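You operate a simulated robot arm through the tools that you are given. There is no shell and no other tool. Be economical: measure what you need, move in short steps, check, and stop when the job is done.

Carry out the task below with a simulated robot arm. There is one attempt and no reset: what you move stays moved.

TASK
Swap the clamp for the silver weight on the glued strip and put the glue away.
Fine: lift the clamp first; see that the glue line is clear; bottle into its holder, then nozzle shut.

It is judged by the outcome, as a careful person would: the job done as asked, and still so three seconds after it is handed in. It fails if anything else is knocked over, pushed out of place, dropped, spilled or broken.

THE ROBOT
A 7-joint arm with a two-finger parallel gripper, fixed in place. Base frame: the origin is at the foot of the arm, x ahead of it, y to its left, z up. Lengths are in m, angles in degrees, forces in N, time in s.
Its first joint turns from -66.0 to 66.0 degrees. Payload 2.5 kg.
Tool frame: the origin (TCP) lies between the finger pads and is the grasp point; the fingertips stand 0.023 m ahead of it; z points along the fingers, y is the line along which they close. The gripper opens to 0.094 m. The fingers are 0.038 m wide and 0.01 m thick; the gripper's body (0.054 by 0.096 m) begins 0.039 m behind the TCP.
Orientation is that of the tool frame in the base frame, as a unit quaternion [x, y, z, w]. With the fingers straight down and closing along the base's y, the tool's x points along the base's -x, its y along +y and its z along -z.

THE INTERFACE
- The arm moves only by the tool apply_moves. Its argument "targets" is a list of rows, each a list of 7 numbers: the shift along the tool's x, y, z in units of 500 mm (1.0 is 500 mm), then the turn, a rotation vector about the tool's x, y, z in units of 60 degrees (1.0 is 60 degrees), then the gripper command, from -1 (shut) to 1 (fully open), values between in proportion. In form: [[tx, ty, tz, ax, ay, az, hand], ...]. A call has 1 to 8 rows; each row is the pose to reach, as a shift and turn from the pose commanded when the call began, along the tool's axes at that moment. A call with a number of a shift or a turn outside -1 to 1 is refused whole. Each row takes 0.2 s and may step no farther than 0.05 m and 8.6 degrees from the row before; otherwise, or with a gripper value out of range, the whole call is refused. Where a pose cannot be reached the arm comes as near as it can. A force on the tool above 40 N (or 10 N above the force at the start of the call, whichever is more), or a blocked arm, ends the call early, and 0.2 s more pass. Each finger travels about 0.108 m/s and halts on what it meets, pressing with about 24 N; the grip force reading is that of the motor and also rises with nothing between the fingers. The clock runs only during rows and for 0.2 s after the last one: add rows that repeat a pose to give the fingers time. It gives the time, the measured TCP pose, the force on the tool (base axes), the opening and the grip force at its end, in the units of the frame above (readings bear some noise).
- Cameras (640 x 400 px; columns grow to the right, rows downward): "scene" is fixed at [0.1211, -0.4146, 0.5319]; the picture's right is [0.79, -0.61, 0.00], its down [-0.41, -0.52, -0.75] and it looks along [0.46, 0.59, -0.66] (base axes); focal length 214 px, centre (320, 200). "wrist" rides on the gripper at [-0.039, 0, -0.044] in the tool frame; the picture's right is [0.00, -1.00, 0.00], its down [0.97, 0.00, -0.24] and it looks along [0.24, 0.00, 0.97] (tool axes); focal length 218 px, centre (320, 200). There is no depth. A picture from a camera that has moved, and an enlarged one, comes with that camera's place and axes in the base frame and with its lens.
- camera(camera): a new picture of that camera. It takes no simulated time.
- zoom(camera, box): a new picture of the part [left, top, right, bottom] of that camera's present view, enlarged. It takes no simulated time.
- hand_in(): hands the job in; it is judged then, once.

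Go step by step. Nothing tells you positions but the pictures and the camera data: compare them with the known pose of the tool, close in by small moves and look again before you grip or let go. The budget is 120 turns and 84 pictures, counting those below and the enlarged ones. Unless the task says otherwise, let go and move clear before handing in, and close with one line.

The tools are called after "Call:" as a command line: name --pt "numbers of a row" for each row, then --argument value for the rest, lists and objects as JSON in quotes. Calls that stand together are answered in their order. apply_moves: Moves the arm, as the interface text tells. Its arguments: {"type":"object","properties":{"targets":{"type":"array","items":{"type":"array","items":{"type":"number"}}}},"required":["targets"]} The other tools are called the same way: camera (camera) takes a picture; zoom (camera, box) takes an enlarged picture of a part of a camera's view; hand_in () hands the job in.

At the start:

```text
t: 0.0
tool_pos: [0.3226, -0.0442, 0.3771]
tool_rot: [0.0, 1.0, 0.0, 0.001]
wrist_force: [0.0, -0.9, -0.1]
width: 0.0939
finger_force: 0.1
```

scene: 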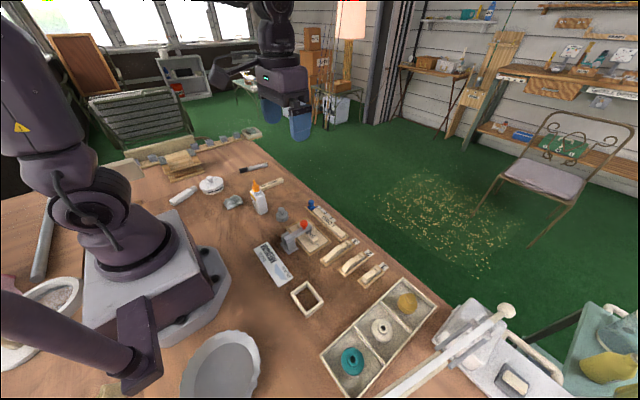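
wrist: 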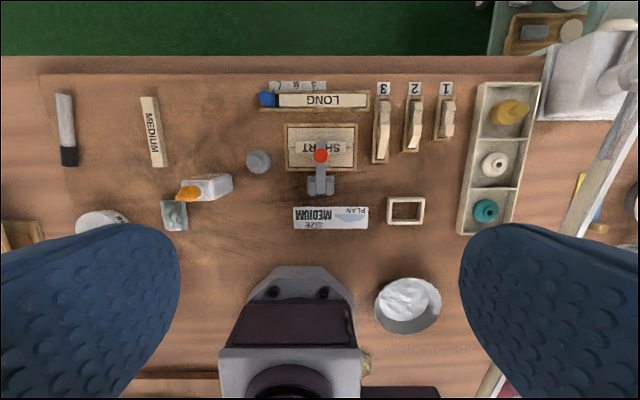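

I see the bench with a clamp on the "SHORT" strip, a grey weight next to it, a glue bottle with an orange nozzle, and a square wooden frame that may be the bottle holder. I'll look closer first.

Call:
zoom --camera "wrist" --box '[140, 70, 300, 240]'

Call:
zoom --camera "wrist" --box '[240, 70, 460, 240]'

Call:
zoom --camera "scene" --box '[160, 150, 300, 240]'

Call:
zoom --camera "scene" --box '[240, 190, 400, 320]'

```text
2.35 times, centred on (220, 155) of wrist
camera zoom: at [0.3628, -0.0429, 0.4197], right [0.0, -1.0, 0.0], down [-0.97, 0.0, 0.24], along [-0.24, 0.0, -0.97], focal length 514 px, centre (555, 306)
```

zoom: 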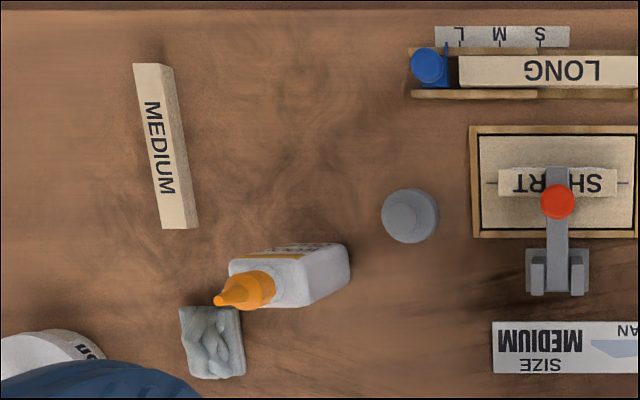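

```text
2.35 times, centred on (350, 155) of wrist
camera zoom: at [0.3628, -0.0429, 0.4197], right [0.0, -1.0, 0.0], down [-0.97, 0.0, 0.24], along [-0.24, 0.0, -0.97], focal length 514 px, centre (249, 306)
```

zoom: 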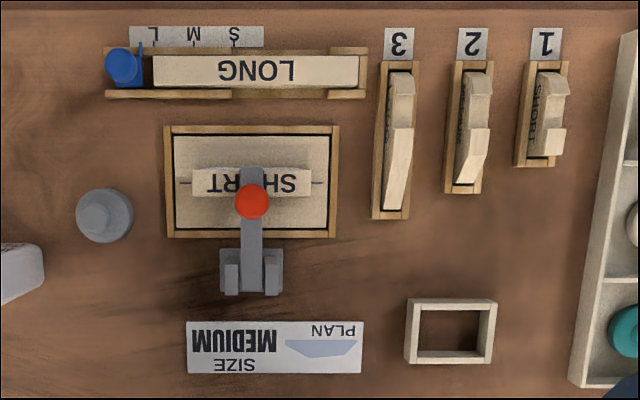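

```text
4.44 times, centred on (230, 195) of scene
camera zoom: at [0.1211, -0.4146, 0.5319], right [0.79, -0.61, 0.0], down [-0.41, -0.52, -0.75], along [0.46, 0.59, -0.66], focal length 953 px, centre (720, 222)
```

zoom: 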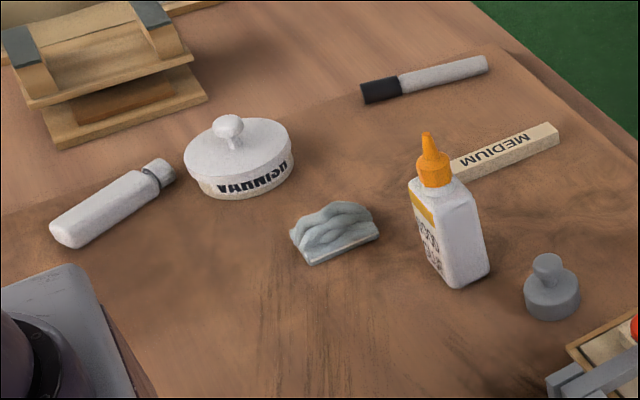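

```text
3.08 times, centred on (320, 255) of scene
camera zoom: at [0.1211, -0.4146, 0.5319], right [0.79, -0.61, 0.0], down [-0.41, -0.52, -0.75], along [0.46, 0.59, -0.66], focal length 660 px, centre (320, 31)
```

zoom: 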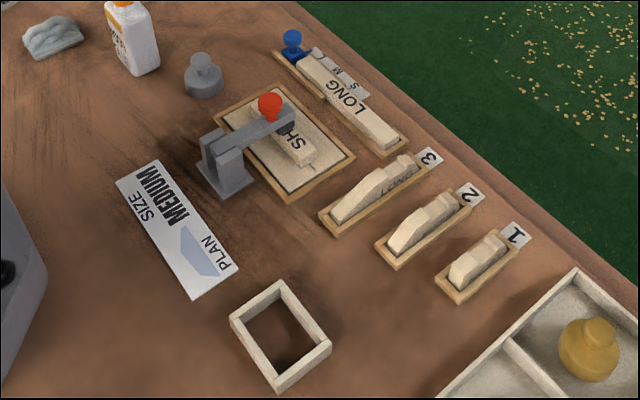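

Triangulating the two views, I find the table close to z ≈ -0.02, much higher than the -0.36 stated, so I'll treat heights cautiously. My estimates: clamp knob (0.347,-0.045,0.05), weight (0.335,0.077), bottle (0.29,0.15), holder (0.242,-0.21). I'm going down partway for a closer look.

Call:
apply_moves --pt "0 0.022 0.09 0 0 0 1" --pt "0 0.044 0.18 0 0 0 1" --pt "0 0.066 0.27 0 0 0 1" --pt "0 0.088 0.34 0 0 0 1"

Call:
camera --camera "wrist"

Call:
camera --camera "scene"

Call:
zoom --camera "scene" --box '[245, 175, 295, 220]'

Call:
zoom --camera "scene" --box '[270, 200, 340, 260]'

```text
t: 1.0
tool_pos: [0.3212, 0.0003, 0.2039]
tool_rot: [0.001, 1.0, 0.0, 0.0]
wrist_force: [0.2, -0.1, 0.1]
width: 0.0942
finger_force: 0.1
```

```text
77 pictures are left
camera wrist: at [0.3612, 0.0012, 0.2474], right [0.0, -1.0, 0.0], down [-0.97, 0.0, 0.24], along [-0.24, 0.0, -0.97], focal length 218 px, centre (320, 200)
```

wrist: 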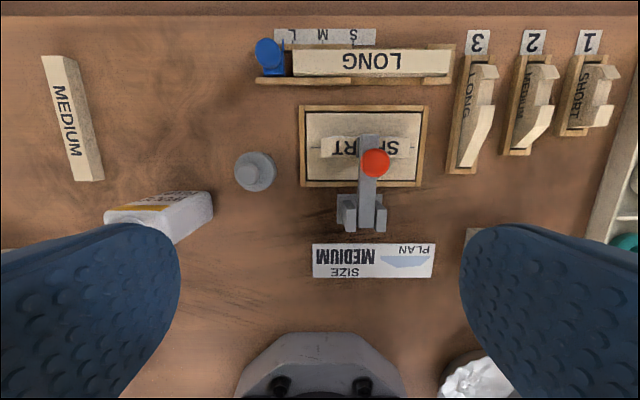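

```text
76 pictures are left
```

scene: 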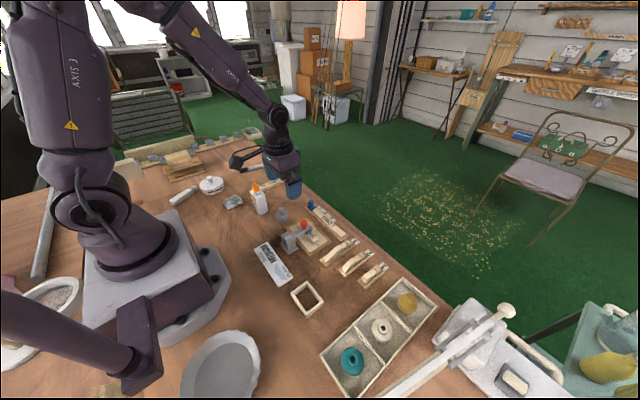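

```text
8.89 times, centred on (270, 198) of scene
camera zoom: at [0.1211, -0.4147, 0.5319], right [0.79, -0.61, 0.0], down [-0.41, -0.52, -0.75], along [0.46, 0.59, -0.66], focal length 1906 px, centre (764, 222)
```

zoom: 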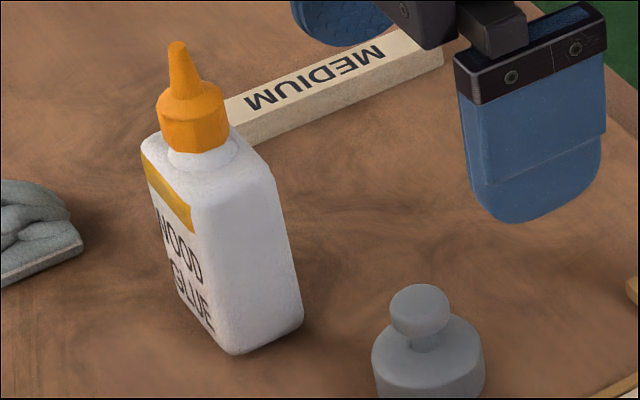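

```text
6.67 times, centred on (305, 230) of scene
camera zoom: at [0.1211, -0.4147, 0.5319], right [0.79, -0.61, 0.0], down [-0.41, -0.52, -0.75], along [0.46, 0.59, -0.66], focal length 1430 px, centre (420, 0)
```

zoom: 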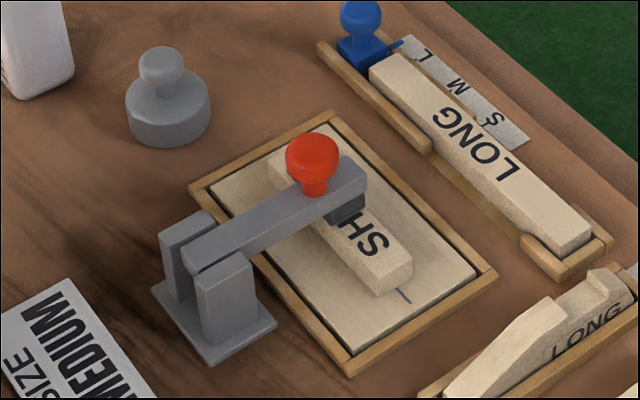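

The clamp is a hinged lever pivoted near (0.29,-0.047,0.035), with its red knob at about (0.347,-0.048,0.058). I'll hover above the knob with the gripper partly open and check.

Call:
apply_moves --pt "-0.026 -0.048 0.05 0 0 0 0.1" --pt "-0.052 -0.096 0.1 0 0 0 0.1" --pt "-0.052 -0.096 0.168 0 0 0 0.1" --pt "-0.052 -0.096 0.168 0 0 0 0.1"

Call:
camera --camera "wrist"

Call:
zoom --camera "scene" --box '[260, 180, 350, 260]'

```text
t: 2.0
tool_pos: [0.3491, -0.0507, 0.1193]
tool_rot: [0.0, 1.0, 0.0, 0.0]
wrist_force: [-0.2, -0.1, 0.4]
width: 0.0516
finger_force: 0.0
```

```text
73 pictures are left
camera wrist: at [0.3886, -0.049, 0.1635], right [0.0, -1.0, 0.0], down [-0.97, 0.0, 0.24], along [-0.24, 0.0, -0.97], focal length 218 px, centre (320, 200)
```

wrist: 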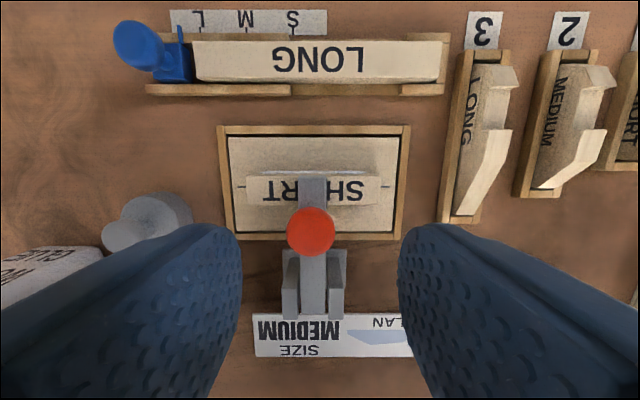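

```text
5.00 times, centred on (305, 220) of scene
camera zoom: at [0.1212, -0.4147, 0.5319], right [0.79, -0.61, 0.0], down [-0.41, -0.52, -0.75], along [0.46, 0.59, -0.66], focal length 1072 px, centre (395, 100)
```

zoom: 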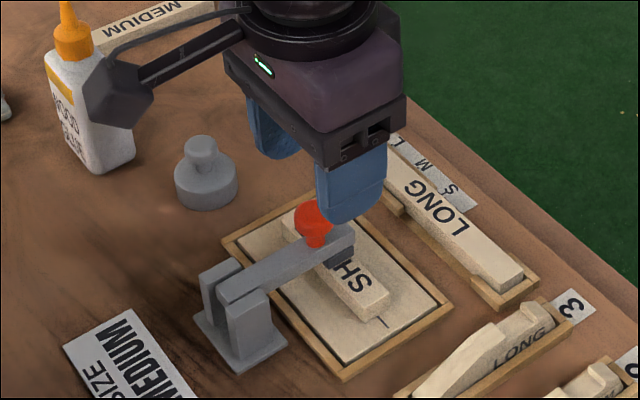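

The knob is a few millimetres off to +y of the tool centre, at about (0.346,-0.045). I'll correct, descend and close on it.

Call:
apply_moves --pt "0.006 0.011 0.05 0 0 0 0.1" --pt "0.006 0.011 0.105 0 0 0 0.1" --pt "0.006 0.011 0.105 0 0 0 -0.4" --pt "0.006 0.011 0.105 0 0 0 -0.7" --pt "0.006 0.011 0.105 0 0 0 -0.8" --pt "0.006 0.011 0.105 0 0 0 -0.8"

Call:
camera --camera "wrist"

Call:
zoom --camera "scene" --box '[260, 180, 350, 260]'

```text
t: 3.4
tool_pos: [0.3512, -0.045, 0.0703]
tool_rot: [0.001, 1.0, -0.001, 0.001]
wrist_force: [2.4, -18.9, -12.9]
width: 0.0225
finger_force: 44.9
```

```text
71 pictures are left
camera wrist: at [0.3884, -0.0444, 0.1132], right [0.0, -1.0, 0.0], down [-0.97, 0.0, 0.24], along [-0.24, 0.0, -0.97], focal length 218 px, centre (320, 200)
```

wrist: 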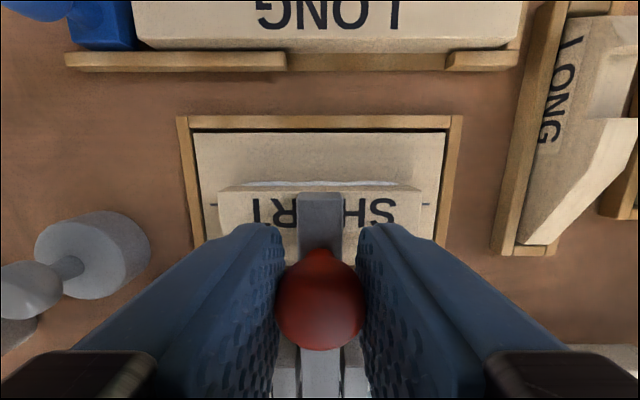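

```text
5.00 times, centred on (305, 220) of scene
camera zoom: at [0.1212, -0.4147, 0.5319], right [0.79, -0.61, 0.0], down [-0.41, -0.52, -0.75], along [0.46, 0.59, -0.66], focal length 1072 px, centre (395, 100)
```

zoom: 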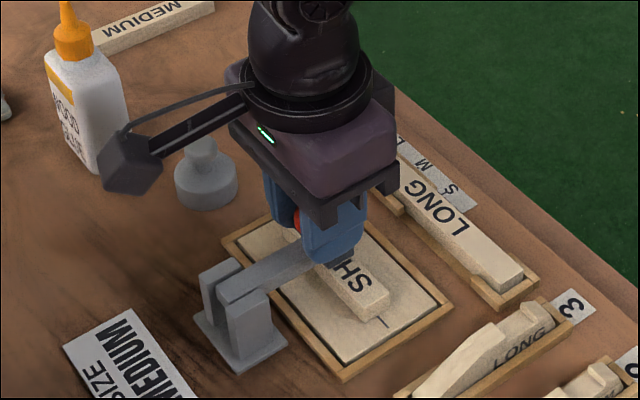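

The knob is gripped (22.5 mm). Next I swing it up along the lever's arc in small steps and watch the forces.

Call:
apply_moves --pt "0.006 -0.004 -0.01 0 0 0 -0.8" --pt "0.0134 -0.004 -0.018 0 0 0 -0.8" --pt "0.021 -0.004 -0.026 0 0 0 -0.8" --pt "0.0294 -0.004 -0.0334 0 0 0 -0.8"

Call:
zoom --camera "scene" --box '[260, 180, 350, 260]'

```text
t: 4.4
tool_pos: [0.3371, -0.0448, 0.0886]
tool_rot: [0.001, 1.0, -0.002, 0.008]
wrist_force: [21.8, -19.8, -3.3]
width: 0.0229
finger_force: 45.0
```

```text
5.00 times, centred on (305, 220) of scene
camera zoom: at [0.1212, -0.4146, 0.5319], right [0.79, -0.61, 0.0], down [-0.41, -0.52, -0.75], along [0.46, 0.59, -0.66], focal length 1072 px, centre (395, 100)
```

zoom: 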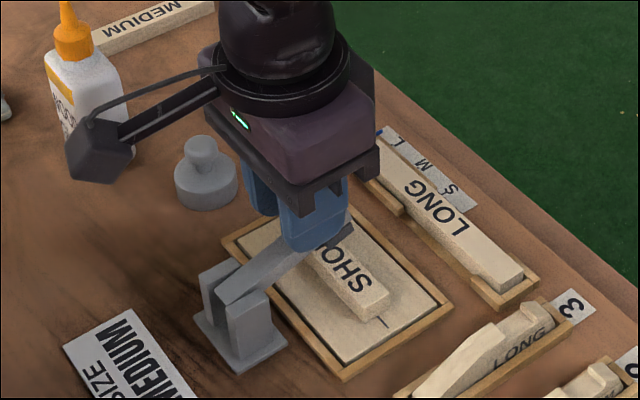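

The lever is rising, with some +x force because my arc was slightly too tight. I'll continue with a bit more lift.

Call:
apply_moves --pt "0.006 0 -0.009 0 0 0 -0.8" --pt "0.015 0 -0.017 0 0 0 -0.8" --pt "0.026 0 -0.024 0 0 0 -0.8" --pt "0.036 0 -0.028 0 0 0 -0.8" --pt "0.048 0 -0.032 0 0 0 -0.8" --pt "0.06 0 -0.034 0 0 0 -0.8"

Call:
zoom --camera "scene" --box '[260, 180, 350, 260]'

```text
t: 5.8
tool_pos: [0.3085, -0.0449, 0.1058]
tool_rot: [0.001, 1.0, -0.001, 0.01]
wrist_force: [23.8, -19.4, 10.6]
width: 0.0226
finger_force: 44.8
```

```text
5.00 times, centred on (305, 220) of scene
camera zoom: at [0.1211, -0.4146, 0.532], right [0.79, -0.61, 0.0], down [-0.41, -0.52, -0.75], along [0.46, 0.59, -0.66], focal length 1072 px, centre (395, 100)
```

zoom: 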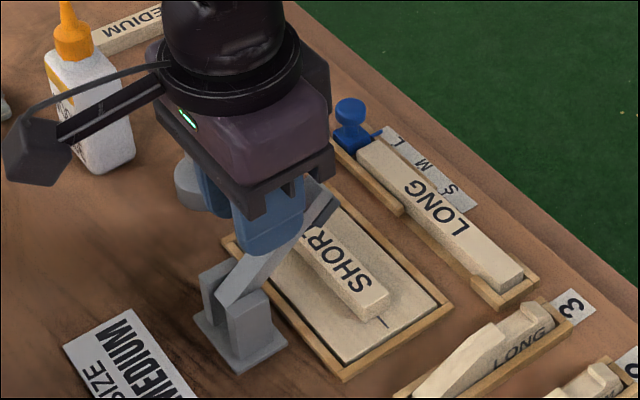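

It's roughly two-thirds open. I'll carry it over past vertical.

Call:
apply_moves --pt "0.0125 0 -0.002 0 0 0 -0.8" --pt "0.025 0 -0.004 0 0 0 -0.8" --pt "0.038 0 -0.004 0 0 0 -0.8" --pt "0.051 0 -0.003 0 0 0 -0.8" --pt "0.063 0 -0.001 0 0 0 -0.8" --pt "0.075 0 0.002 0 0 0 -0.8"

Call:
zoom --camera "scene" --box '[260, 180, 350, 260]'

```text
t: 7.2
tool_pos: [0.2654, -0.0435, 0.1025]
tool_rot: [-0.001, 1.0, 0.0, -0.001]
wrist_force: [0.2, 0.1, -0.2]
width: 0.0094
finger_force: 0.0
```

```text
5.00 times, centred on (305, 220) of scene
camera zoom: at [0.1211, -0.4146, 0.5319], right [0.79, -0.61, 0.0], down [-0.41, -0.52, -0.75], along [0.46, 0.59, -0.66], focal length 1072 px, centre (395, 100)
```

zoom: 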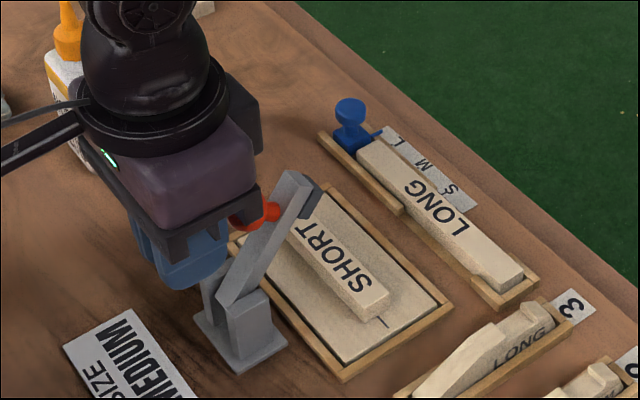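

The fingers slipped off the knob with the lever about 45° up, where it is holding still over the strip. I'll come around to the +x side with closed fingers and push the lever the rest of the way.

Call:
apply_moves --pt "0 0 -0.08 0 0 0 -1" --pt "0 0 -0.16 0 0 0 -1" --pt "-0.1 0 -0.16 0 0 0 -1" --pt "-0.2 0 -0.16 0 0 0 -1" --pt "-0.26 0 -0.15 0 0 0 -1" --pt "-0.26 0 -0.08 0 0 0 -1" --pt "-0.26 0 0.0 0 0 0 -1" --pt "-0.26 0 0.01 0 0 0 -1"

Call:
camera --camera "wrist"

Call:
zoom --camera "scene" --box '[260, 180, 350, 260]'

```text
t: 9.0
tool_pos: [0.3956, -0.046, 0.098]
tool_rot: [0.0, 1.0, 0.0, 0.0]
wrist_force: [-0.4, -0.3, 0.0]
width: 0.0
finger_force: 24.2
```

```text
66 pictures are left
camera wrist: at [0.4346, -0.0454, 0.1414], right [0.0, -1.0, 0.0], down [-0.97, 0.0, 0.24], along [-0.24, 0.0, -0.97], focal length 218 px, centre (320, 200)
```

wrist: 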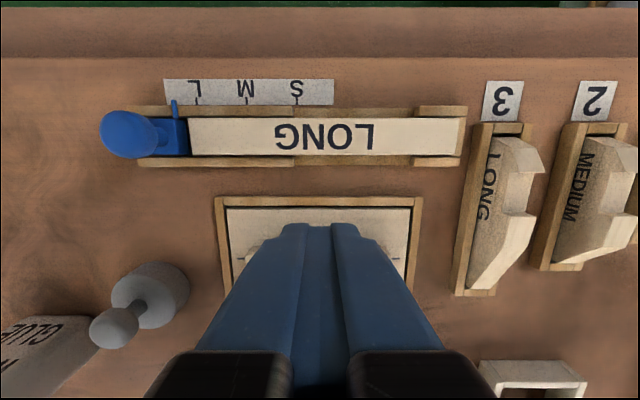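

```text
5.00 times, centred on (305, 220) of scene
camera zoom: at [0.1212, -0.4146, 0.5319], right [0.79, -0.61, 0.0], down [-0.41, -0.52, -0.75], along [0.46, 0.59, -0.66], focal length 1072 px, centre (395, 100)
```

zoom: 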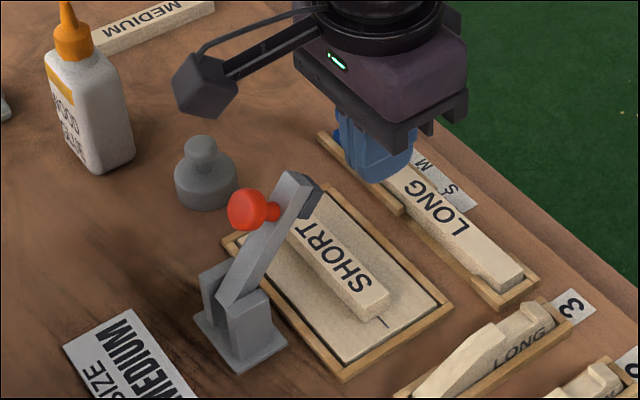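

Pushing the lever toward the base in steps.

Call:
apply_moves --pt "0.05 0 0 0 0 0 -1" --pt "0.075 0 0 0 0 0 -1" --pt "0.1 0 0 0 0 0 -1" --pt "0.12 0 0 0 0 0 -1" --pt "0.14 0 0 0 0 0 -1"

Call:
zoom --camera "scene" --box '[260, 180, 350, 260]'

```text
t: 9.8
tool_pos: [0.36, -0.0441, 0.1022]
tool_rot: [0.0, 1.0, 0.0, 0.017]
wrist_force: [2.4, 0.7, 1.5]
width: 0.0
finger_force: 24.1
stopped in row 3: the force on the tool passed its limit (the readings are from after the stop); the commanded pose is now the measured one
```

```text
5.00 times, centred on (305, 220) of scene
camera zoom: at [0.1211, -0.4146, 0.5319], right [0.79, -0.61, 0.0], down [-0.41, -0.52, -0.75], along [0.46, 0.59, -0.66], focal length 1072 px, centre (395, 100)
```

zoom: 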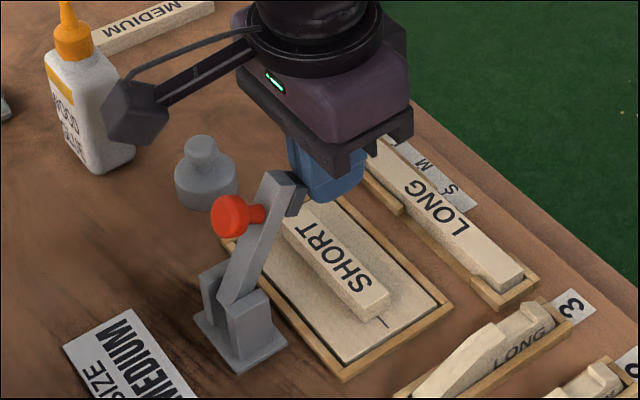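

It yields under slow pushing. Continuing gently.

Call:
apply_moves --pt "0.01 0 0 0 0 0 -1" --pt "0.02 0 0 0 0 0 -1" --pt "0.03 0 0 0 0 0 -1" --pt "0.04 0 0 0 0 0 -1" --pt "0.05 0 0 0 0 0 -1" --pt "0.06 0 0 0 0 0 -1" --pt "0.07 0 0 0 0 0 -1" --pt "0.08 0 0 0 0 0 -1"

Call:
zoom --camera "scene" --box '[260, 180, 350, 260]'

```text
t: 10.5
tool_pos: [0.3569, -0.0453, 0.1057]
tool_rot: [0.0, 1.0, -0.002, 0.028]
wrist_force: [0.8, 0.2, 1.2]
width: 0.0
finger_force: 24.5
stopped in row 3: the force on the tool passed its limit (the readings are from after the stop); the commanded pose is now the measured one
```

```text
5.00 times, centred on (305, 220) of scene
camera zoom: at [0.1211, -0.4146, 0.5319], right [0.79, -0.61, 0.0], down [-0.41, -0.52, -0.75], along [0.46, 0.59, -0.66], focal length 1072 px, centre (395, 100)
```

zoom: 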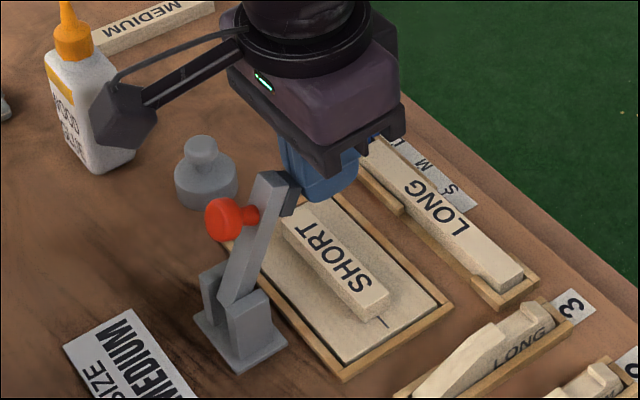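

The lever has turned about 67° so far and is stiff. I'll push slower, slightly upward along its arc.

Call:
apply_moves --pt "0.004 0 0 0 0 0 -1" --pt "0.008 0 -0.001 0 0 0 -1" --pt "0.012 0 -0.002 0 0 0 -1" --pt "0.016 0 -0.003 0 0 0 -1" --pt "0.02 0 -0.004 0 0 0 -1" --pt "0.024 0 -0.005 0 0 0 -1" --pt "0.028 0 -0.006 0 0 0 -1" --pt "0.032 0 -0.007 0 0 0 -1"

Call:
zoom --camera "scene" --box '[260, 180, 350, 260]'

```text
t: 11.9
tool_pos: [0.3474, -0.0444, 0.1114]
tool_rot: [0.0, 0.999, -0.003, 0.036]
wrist_force: [2.2, 1.2, 2.4]
width: 0.0
finger_force: 23.9
stopped in row 7: the force on the tool passed its limit (the readings are from after the stop); the commanded pose is now the measured one
```

```text
5.00 times, centred on (305, 220) of scene
camera zoom: at [0.1211, -0.4146, 0.5319], right [0.79, -0.61, 0.0], down [-0.41, -0.52, -0.75], along [0.46, 0.59, -0.66], focal length 1072 px, centre (395, 100)
```

zoom: 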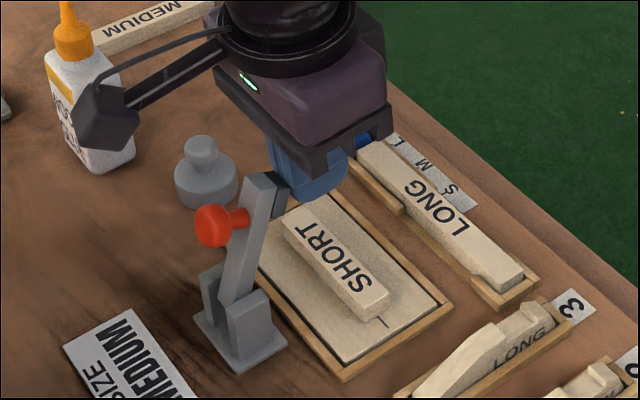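

Good progress. Continuing the same push while straightening the tool's small tilt.

Call:
apply_moves --pt "0.004 0 0 0 0.01 0 -1" --pt "0.008 0 0 0 0.02 0 -1" --pt "0.012 0 0 0 0.03 0 -1" --pt "0.016 0 0 0 0.04 0 -1" --pt "0.02 0 0 0 0.05 0 -1" --pt "0.024 0 0 0 0.06 0 -1" --pt "0.028 0 0 0 0.065 0 -1" --pt "0.032 0 0 0 0.065 0 -1"

Call:
zoom --camera "scene" --box '[260, 180, 350, 260]'

```text
t: 12.9
tool_pos: [0.3448, -0.0453, 0.1135]
tool_rot: [0.0, 1.0, -0.005, 0.02]
wrist_force: [1.7, 0.7, 2.5]
width: 0.0001
finger_force: 24.2
stopped in row 5: the force on the tool passed its limit (the readings are from after the stop); the commanded pose is now the measured one
```

```text
5.00 times, centred on (305, 220) of scene
camera zoom: at [0.1211, -0.4147, 0.5319], right [0.79, -0.61, 0.0], down [-0.41, -0.52, -0.75], along [0.46, 0.59, -0.66], focal length 1072 px, centre (395, 100)
```

zoom: 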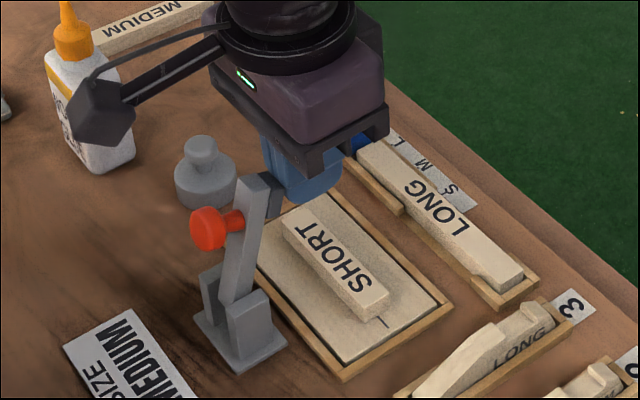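

A few more of these pushes will take it past vertical.

Call:
apply_moves --pt "0.004 0 0 0 0 0 -1" --pt "0.007 0 0 0 0 0 -1" --pt "0.01 0 0 0 0 0 -1" --pt "0.013 0 0 0 0 0 -1" --pt "0.016 0 0 0 0 0 -1" --pt "0.019 0 0 0 0 0 -1" --pt "0.022 0 0 0 0 0 -1" --pt "0.025 0 0 0 0 0 -1"

Call:
apply_moves --pt "0.004 0 0 0 0 0 -1" --pt "0.007 0 0 0 0 0 -1" --pt "0.01 0 0 0 0 0 -1" --pt "0.013 0 0 0 0 0 -1" --pt "0.016 0 0 0 0 0 -1" --pt "0.019 0 0 0 0 0 -1" --pt "0.022 0 0 0 0 0 -1" --pt "0.025 0 0 0 0 0 -1"

Call:
zoom --camera "scene" --box '[260, 180, 350, 260]'

```text
t: 14.2
tool_pos: [0.3399, -0.0437, 0.115]
tool_rot: [0.0, 1.0, -0.005, 0.026]
wrist_force: [1.6, 0.6, 3.5]
width: 0.0
finger_force: 24.0
stopped in row 6: the force on the tool passed its limit (the readings are from after the stop); the commanded pose is now the measured one
```

```text
t: 15.8
tool_pos: [0.3363, -0.0449, 0.1171]
tool_rot: [-0.001, 0.999, -0.005, 0.039]
wrist_force: [6.8, -0.8, -1.6]
width: 0.0
finger_force: 24.1
stopped in row 8: the force on the tool passed its limit (the readings are from after the stop); the commanded pose is now the measured one
```

```text
5.00 times, centred on (305, 220) of scene
camera zoom: at [0.1211, -0.4147, 0.5319], right [0.79, -0.61, 0.0], down [-0.41, -0.52, -0.75], along [0.46, 0.59, -0.66], focal length 1072 px, centre (395, 100)
```

zoom: 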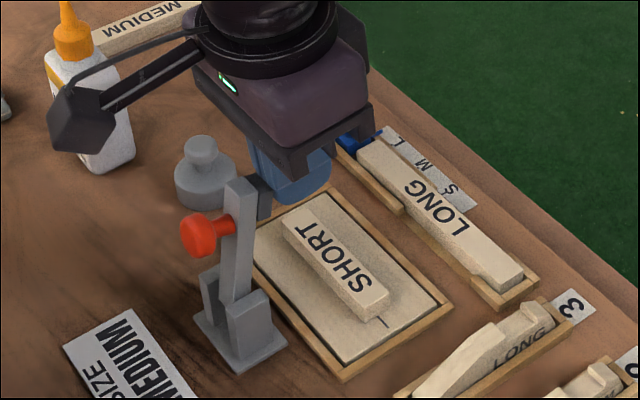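

The lever is nearly vertical. Two more gentle pushes for clearance over the strip.

Call:
apply_moves --pt "0.004 0 0 0 0.02 0 -1" --pt "0.007 0 0 0 0.04 0 -1" --pt "0.01 0 0 0 0.06 0 -1" --pt "0.013 0 0 0 0.07 0 -1" --pt "0.016 0 0 0 0.07 0 -1" --pt "0.019 0 0 0 0.07 0 -1" --pt "0.022 0 0 0 0.07 0 -1" --pt "0.025 0 0 0 0.07 0 -1"

Call:
apply_moves --pt "0.004 0 0 0 0 0 -1" --pt "0.007 0 0 0 0 0 -1" --pt "0.01 0 0 0 0 0 -1" --pt "0.013 0 0 0 0 0 -1" --pt "0.016 0 0 0 0 0 -1" --pt "0.019 0 0 0 0 0 -1" --pt "0.022 0 0 0 0 0 -1" --pt "0.025 0 0 0 0 0 -1"

Call:
zoom --camera "scene" --box '[260, 180, 350, 260]'

```text
t: 17.0
tool_pos: [0.3368, -0.0453, 0.1196]
tool_rot: [-0.002, 1.0, -0.007, 0.014]
wrist_force: [7.6, 0.2, -1.6]
width: 0.0
finger_force: 24.3
stopped in row 6: the force on the tool passed its limit (the readings are from after the stop); the commanded pose is now the measured one
```

```text
t: 18.1
tool_pos: [0.3369, -0.0454, 0.1198]
tool_rot: [-0.003, 1.0, -0.008, 0.025]
wrist_force: [8.8, -0.3, -2.8]
width: 0.0
finger_force: 23.6
stopped in row 5: the force on the tool passed its limit (the readings are from after the stop); the commanded pose is now the measured one
```

```text
5.00 times, centred on (305, 220) of scene
camera zoom: at [0.1211, -0.4147, 0.5319], right [0.79, -0.61, 0.0], down [-0.41, -0.52, -0.75], along [0.46, 0.59, -0.66], focal length 1072 px, centre (395, 100)
```

zoom: 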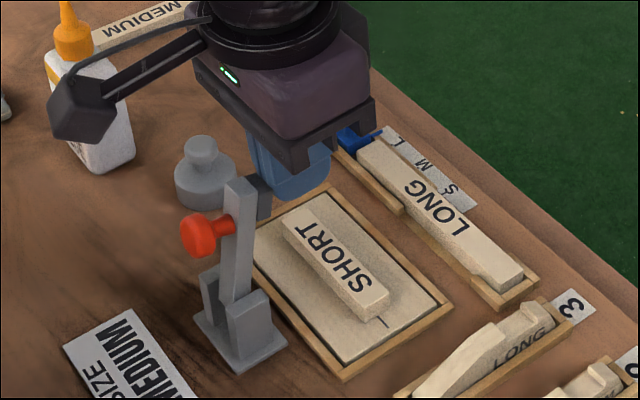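

The lever has reached its stop, upright. I'll back off, straighten the tool and look at the strip's glue line from above.

Call:
apply_moves --pt "-0.04 0 -0.02 0 0.01 0 -1" --pt "-0.08 0 -0.08 -0.005 0.03 0.002 -1" --pt "-0.08 0 -0.16 -0.015 0.048 0.006 -1" --pt "-0.08 0 -0.16 -0.015 0.048 0.006 0" --pt "-0.08 0 -0.16 -0.015 0.048 0.006 0.7" --pt "-0.08 0 -0.16 -0.015 0.048 0.006 0.7"

Call:
camera --camera "wrist"

Call:
zoom --camera "wrist" --box '[220, 130, 420, 270]'

Call:
zoom --camera "scene" --box '[260, 180, 350, 260]'

```text
t: 19.5
tool_pos: [0.3694, -0.0428, 0.2]
tool_rot: [0.001, 1.0, 0.0, -0.004]
wrist_force: [0.3, -0.8, 0.0]
width: 0.0798
finger_force: 0.0
```

```text
58 pictures are left
camera wrist: at [0.4087, -0.043, 0.2437], right [0.0, -1.0, 0.0], down [-0.97, 0.0, 0.25], along [-0.25, 0.0, -0.97], focal length 218 px, centre (320, 200)
```

wrist: 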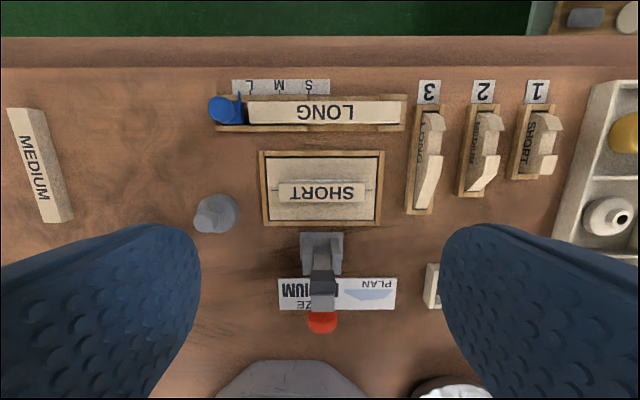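

```text
2.86 times, centred on (320, 200) of wrist
camera zoom: at [0.4087, -0.043, 0.2437], right [0.0, -1.0, 0.0], down [-0.97, 0.0, 0.25], along [-0.25, 0.0, -0.97], focal length 624 px, centre (320, 200)
```

zoom: 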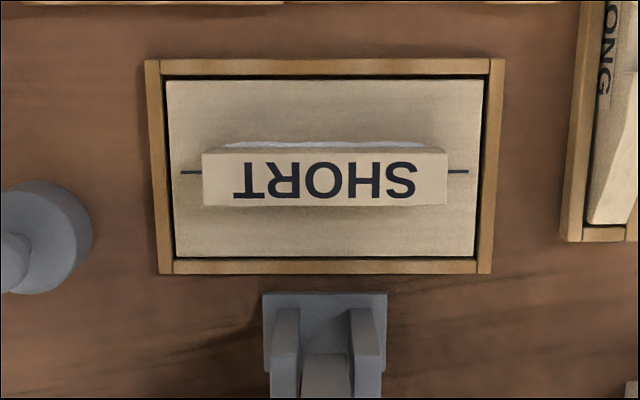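

```text
5.00 times, centred on (305, 220) of scene
camera zoom: at [0.1211, -0.4146, 0.5319], right [0.79, -0.61, 0.0], down [-0.41, -0.52, -0.75], along [0.46, 0.59, -0.66], focal length 1072 px, centre (395, 100)
```

zoom: 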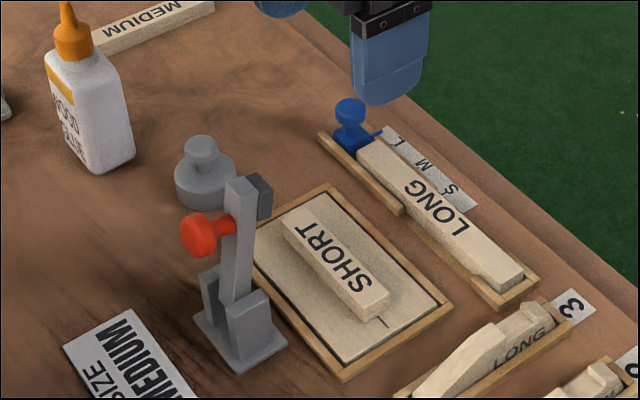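

The glue line is visible now: a thin white bead along the strip, with nothing lying on it and the strip on its marks. The lever stands clear. Next is the silver weight at about (0.333,0.068), so I'll hover over it.

Call:
apply_moves --pt "0.024 0.074 0.0 0 0 0 0.3" --pt "0.048 0.148 0.02 0 0 0 0.3" --pt "0.072 0.222 0.04 0 0 0 0.3" --pt "0.072 0.222 0.12 0 0 0 0.3" --pt "0.072 0.222 0.2 0 0 0 0.3" --pt "0.072 0.222 0.2 0 0 0 0.3"

Call:
camera --camera "wrist"

Call:
zoom --camera "scene" --box '[230, 160, 330, 240]'

```text
t: 20.9
tool_pos: [0.334, 0.0691, 0.1019]
tool_rot: [0.002, 1.0, 0.0, -0.002]
wrist_force: [-0.4, 0.2, 0.3]
width: 0.061
finger_force: 0.0
```

```text
55 pictures are left
camera wrist: at [0.3729, 0.0696, 0.1451], right [0.0, -1.0, 0.0], down [-0.97, 0.0, 0.25], along [-0.25, 0.0, -0.97], focal length 218 px, centre (320, 200)
```

wrist: 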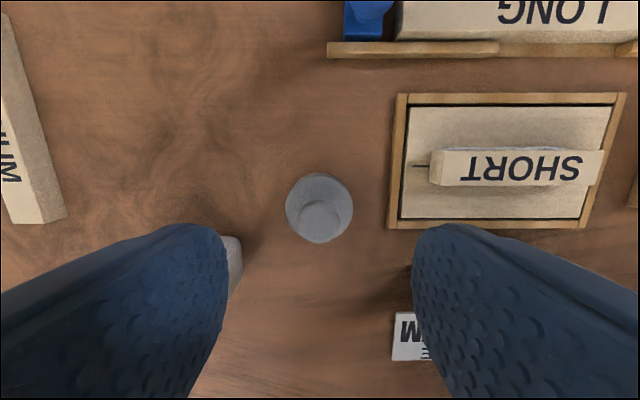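

```text
5.00 times, centred on (280, 200) of scene
camera zoom: at [0.1212, -0.4146, 0.5319], right [0.79, -0.61, 0.0], down [-0.41, -0.52, -0.75], along [0.46, 0.59, -0.66], focal length 1072 px, centre (520, 200)
```

zoom: 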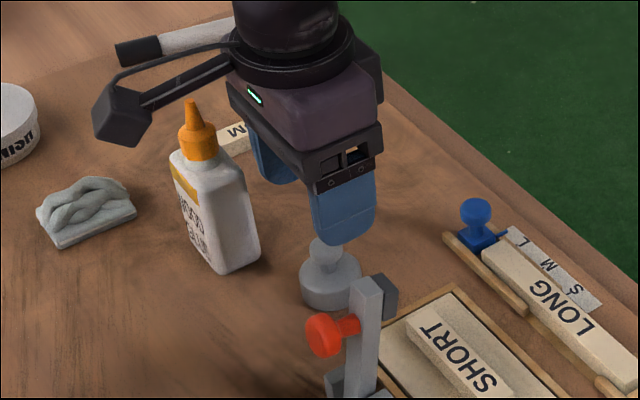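

The weight is centred under the gripper. I'll narrow the opening to stay clear of the bottle, descend and grip the knob.

Call:
apply_moves --pt "0.001 0 0 0 0 0 -0.05" --pt "0.001 0 0.04 0 0 0 -0.05" --pt "0.001 0 0.08 0 0 0 -0.05" --pt "0.001 0 0.112 0 0 0 -0.05" --pt "0.001 0 0.112 0 0 0 -0.5" --pt "0.001 0 0.112 0 0 0 -0.8" --pt "0.001 0 0.112 0 0 0 -0.9"

Call:
zoom --camera "scene" --box '[230, 160, 330, 240]'

```text
t: 22.5
tool_pos: [0.3345, 0.0688, 0.0456]
tool_rot: [0.0, 1.0, 0.0, -0.003]
wrist_force: [-1.0, -0.5, 0.9]
width: 0.021
finger_force: 23.5
```

```text
5.00 times, centred on (280, 200) of scene
camera zoom: at [0.1212, -0.4146, 0.5319], right [0.79, -0.61, 0.0], down [-0.41, -0.52, -0.75], along [0.46, 0.59, -0.66], focal length 1072 px, centre (520, 200)
```

zoom: 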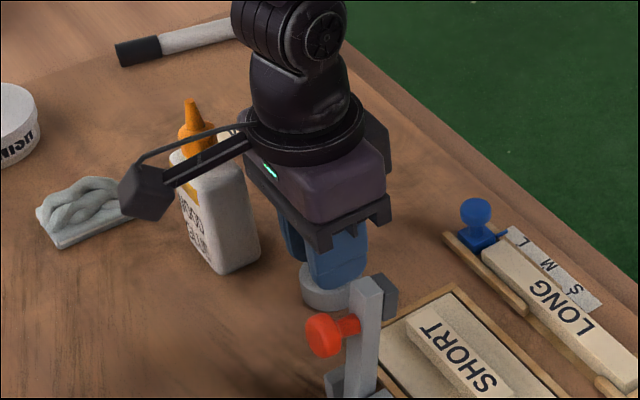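

Knob gripped at 21 mm. Lifting it 8 cm and checking that it hangs well.

Call:
apply_moves --pt "0 0 -0.03 0 0 0 -0.9" --pt "0 0 -0.08 0 0 0 -0.9" --pt "0 0 -0.14 0 0 0 -0.9" --pt "0 0 -0.16 0 0 0 -0.9"

Call:
camera --camera "wrist"

Call:
zoom --camera "scene" --box '[230, 160, 330, 240]'

```text
t: 23.5
tool_pos: [0.3332, 0.0684, 0.1257]
tool_rot: [0.0, 1.0, 0.0, -0.003]
wrist_force: [0.4, -0.3, -2.4]
width: 0.021
finger_force: 23.8
```

```text
52 pictures are left
camera wrist: at [0.3728, 0.0687, 0.1685], right [0.0, -1.0, 0.0], down [-0.97, 0.0, 0.25], along [-0.25, 0.0, -0.97], focal length 218 px, centre (320, 200)
```

wrist: 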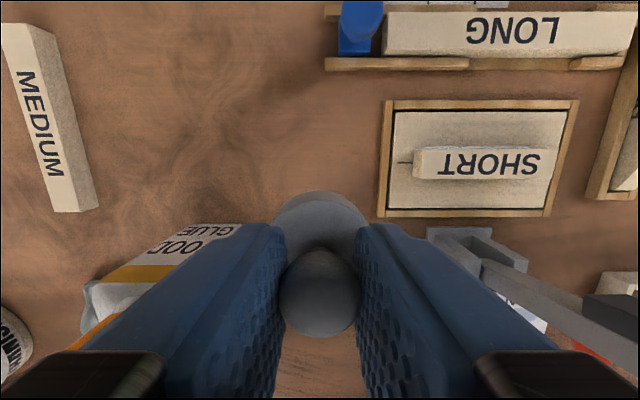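

```text
5.00 times, centred on (280, 200) of scene
camera zoom: at [0.1212, -0.4146, 0.5319], right [0.79, -0.61, 0.0], down [-0.41, -0.52, -0.75], along [0.46, 0.59, -0.66], focal length 1072 px, centre (520, 200)
```

zoom: 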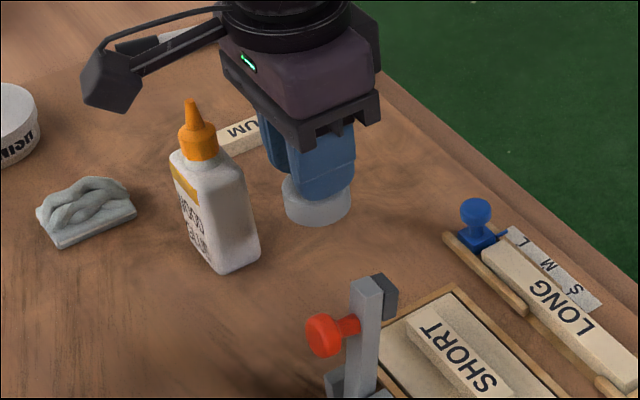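

The weight is secure. The strip top's centre works out at (0.359,-0.050,≈0.013). I'll carry the weight over high and stop just above the strip.

Call:
apply_moves --pt "-0.0516 0 -0.08 0 0 0 -0.9" --pt "-0.0516 -0.06 -0.12 0 0 0 -0.9" --pt "-0.0516 -0.14 -0.12 0 0 0 -0.9" --pt "-0.0516 -0.22 -0.12 0 0 0 -0.9" --pt "-0.0516 -0.2368 -0.12 0 0 0 -0.9" --pt "-0.0516 -0.2368 -0.05 0 0 0 -0.9" --pt "-0.0516 -0.2368 0.03 0 0 0 -0.9" --pt "-0.0516 -0.2368 0.05 0 0 0 -0.9"

Call:
camera --camera "wrist"

Call:
zoom --camera "scene" --box '[260, 180, 350, 260]'

```text
t: 25.3
tool_pos: [0.3621, -0.0503, 0.0988]
tool_rot: [0.001, 1.0, 0.001, -0.004]
wrist_force: [-0.9, 0.1, -2.5]
width: 0.0208
finger_force: 23.9
```

```text
50 pictures are left
camera wrist: at [0.4008, -0.0499, 0.143], right [0.0, -1.0, 0.0], down [-0.97, 0.0, 0.25], along [-0.25, 0.0, -0.97], focal length 218 px, centre (320, 200)
```

wrist: 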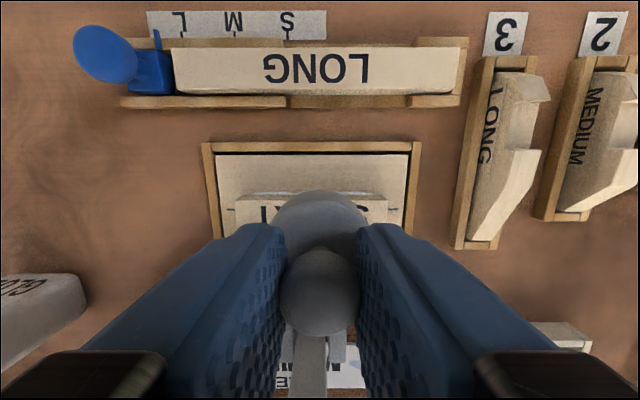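

```text
5.00 times, centred on (305, 220) of scene
camera zoom: at [0.1212, -0.4146, 0.5319], right [0.79, -0.61, 0.0], down [-0.41, -0.52, -0.75], along [0.46, 0.59, -0.66], focal length 1072 px, centre (395, 100)
```

zoom: 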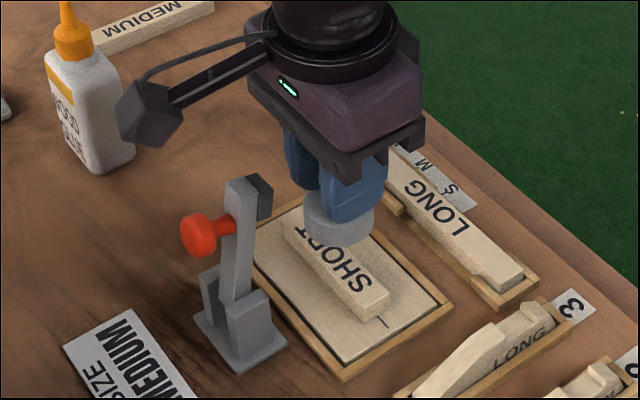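

I'm nearly centred; a small correction (-4 mm x, +4 mm y), then down slowly.

Call:
apply_moves --pt "0.008 0.009 0 0 0 0 -0.9" --pt "0.008 0.009 0.012 0 0 0 -0.9" --pt "0.008 0.009 0.024 0 0 0 -0.9" --pt "0.008 0.009 0.034 0 0 0 -0.9" --pt "0.008 0.009 0.038 0 0 0 -0.9"

Call:
zoom --camera "scene" --box '[285, 200, 335, 245]'

```text
t: 26.5
tool_pos: [0.3564, -0.0457, 0.0822]
tool_rot: [0.001, 1.0, 0.001, -0.003]
wrist_force: [0.3, -1.0, -2.9]
width: 0.0213
finger_force: 23.8
```

```text
8.89 times, centred on (310, 222) of scene
camera zoom: at [0.1212, -0.4146, 0.5319], right [0.79, -0.61, 0.0], down [-0.41, -0.52, -0.75], along [0.46, 0.59, -0.66], focal length 1906 px, centre (409, 0)
```

zoom: 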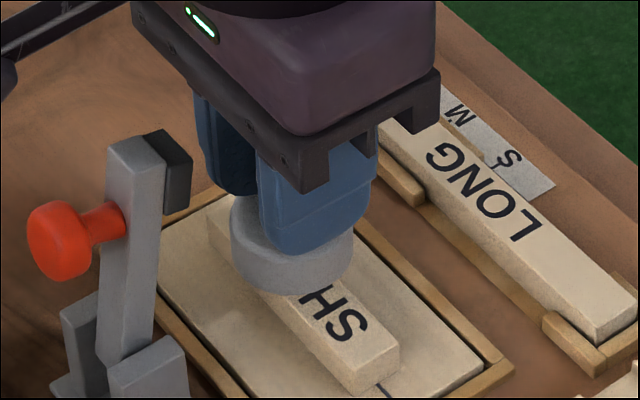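

Still slightly above the strip; continuing in 2 mm steps.

Call:
apply_moves --pt "0 0 0.004 0 0 0 -0.9" --pt "0 0 0.008 0 0 0 -0.9" --pt "0 0 0.012 0 0 0 -0.9" --pt "0 0 0.012 0 0 0 -0.9"

Call:
apply_moves --pt "0 0 0.004 0 0 0 -0.9" --pt "0 0 0.004 0 0 0 -0.9"

Call:
zoom --camera "scene" --box '[285, 200, 335, 245]'

```text
t: 27.5
tool_pos: [0.3562, -0.0456, 0.0759]
tool_rot: [0.0, 1.0, 0.0, -0.003]
wrist_force: [0.4, -0.6, -2.5]
width: 0.021
finger_force: 23.5
```

```text
t: 28.1
tool_pos: [0.3564, -0.0468, 0.0746]
tool_rot: [0.001, 1.0, 0.001, -0.003]
wrist_force: [0.8, -0.3, -1.9]
width: 0.0209
finger_force: 23.9
```

```text
8.89 times, centred on (310, 222) of scene
camera zoom: at [0.1212, -0.4146, 0.5319], right [0.79, -0.61, 0.0], down [-0.41, -0.52, -0.75], along [0.46, 0.59, -0.66], focal length 1906 px, centre (409, 0)
```

zoom: 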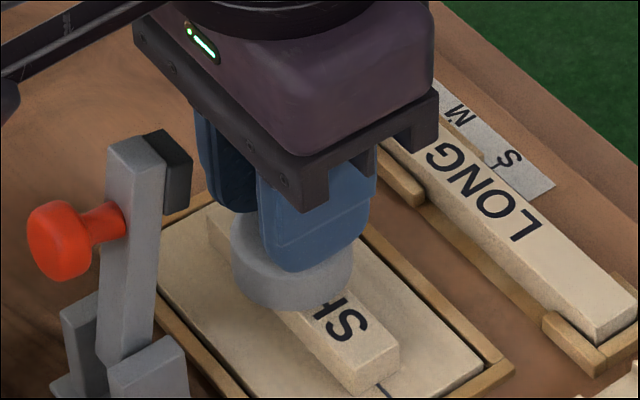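

Call:
apply_moves --pt "0 0 0.003 0 0 0 -0.9" --pt "0 0 0.006 0 0 0 -0.9" --pt "0 0 0.006 0 0 0 -0.9"

Call:
apply_moves --pt "0 0 0.003 0 0 0 -0.9" --pt "0 0 0.005 0 0 0 -0.9" --pt "0 0 0.005 0 0 0 -0.9"

Call:
zoom --camera "scene" --box '[285, 200, 335, 245]'

```text
t: 28.9
tool_pos: [0.3557, -0.045, 0.0701]
tool_rot: [0.002, 1.0, 0.0, -0.002]
wrist_force: [0.0, -0.1, -2.0]
width: 0.0212
finger_force: 24.4
```

```text
t: 29.7
tool_pos: [0.356, -0.0451, 0.0679]
tool_rot: [0.0, 1.0, 0.0, -0.002]
wrist_force: [-0.1, -0.4, -2.1]
width: 0.0211
finger_force: 24.1
```

```text
8.89 times, centred on (310, 222) of scene
camera zoom: at [0.1212, -0.4146, 0.5319], right [0.79, -0.61, 0.0], down [-0.41, -0.52, -0.75], along [0.46, 0.59, -0.66], focal length 1906 px, centre (409, 0)
```

zoom: 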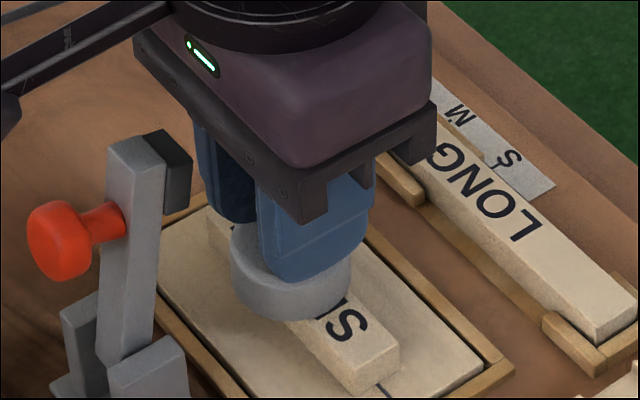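

Call:
apply_moves --pt "-0.002 -0.004 0.002 0 0 0 -0.9" --pt "-0.002 -0.004 0.004 0 0 0 -0.9" --pt "-0.002 -0.004 0.006 0 0 0 -0.9" --pt "-0.002 -0.004 0.006 0 0 0 -0.9"

Call:
apply_moves --pt "0 0 0.002 0 0 0 -0.9" --pt "0 0 0.004 0 0 0 -0.9" --pt "0 0 0.004 0 0 0 -0.9"

Call:
zoom --camera "scene" --box '[285, 200, 335, 245]'

```text
t: 30.7
tool_pos: [0.3578, -0.0479, 0.0659]
tool_rot: [0.001, 1.0, 0.0, -0.001]
wrist_force: [-2.4, -0.9, 15.1]
width: 0.0207
finger_force: 23.8
```

```text
t: 31.5
tool_pos: [0.3584, -0.0488, 0.0642]
tool_rot: [0.001, 1.0, -0.001, 0.0]
wrist_force: [-1.2, 3.5, 39.3]
width: 0.021
finger_force: 23.8
```

```text
8.89 times, centred on (310, 222) of scene
camera zoom: at [0.121, -0.4146, 0.532], right [0.79, -0.61, 0.0], down [-0.41, -0.52, -0.75], along [0.46, 0.59, -0.66], focal length 1906 px, centre (409, 0)
```

zoom: 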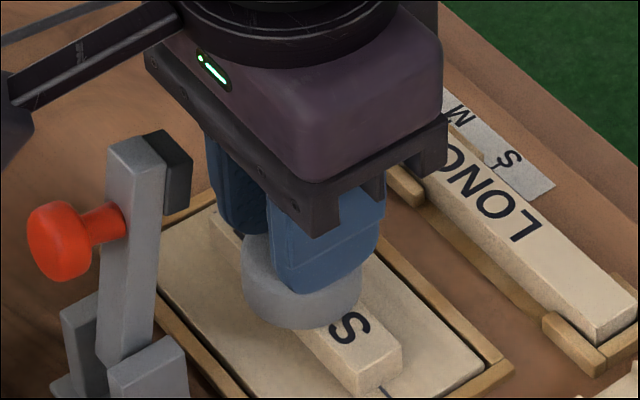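

Firm contact with the strip. I'll ease the pressure, then open and check.

Call:
apply_moves --pt "0 0 -0.003 0 0 0 -0.9" --pt "0 0 -0.007 0 0 0 -0.9" --pt "0 0 -0.007 0 0 0 -0.9"

Call:
zoom --camera "scene" --box '[285, 200, 335, 245]'

```text
t: 32.3
tool_pos: [0.3562, -0.0489, 0.0661]
tool_rot: [0.002, 1.0, -0.001, -0.005]
wrist_force: [0.7, -1.2, 4.2]
width: 0.021
finger_force: 24.1
```

```text
8.89 times, centred on (310, 222) of scene
camera zoom: at [0.1211, -0.4146, 0.5319], right [0.79, -0.61, 0.0], down [-0.41, -0.52, -0.75], along [0.46, 0.59, -0.66], focal length 1906 px, centre (409, 0)
```

zoom: 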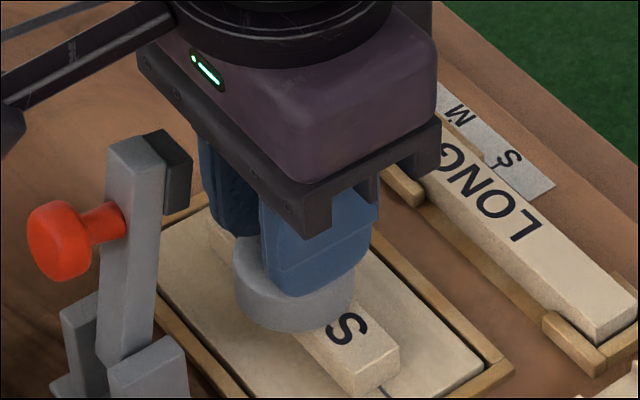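

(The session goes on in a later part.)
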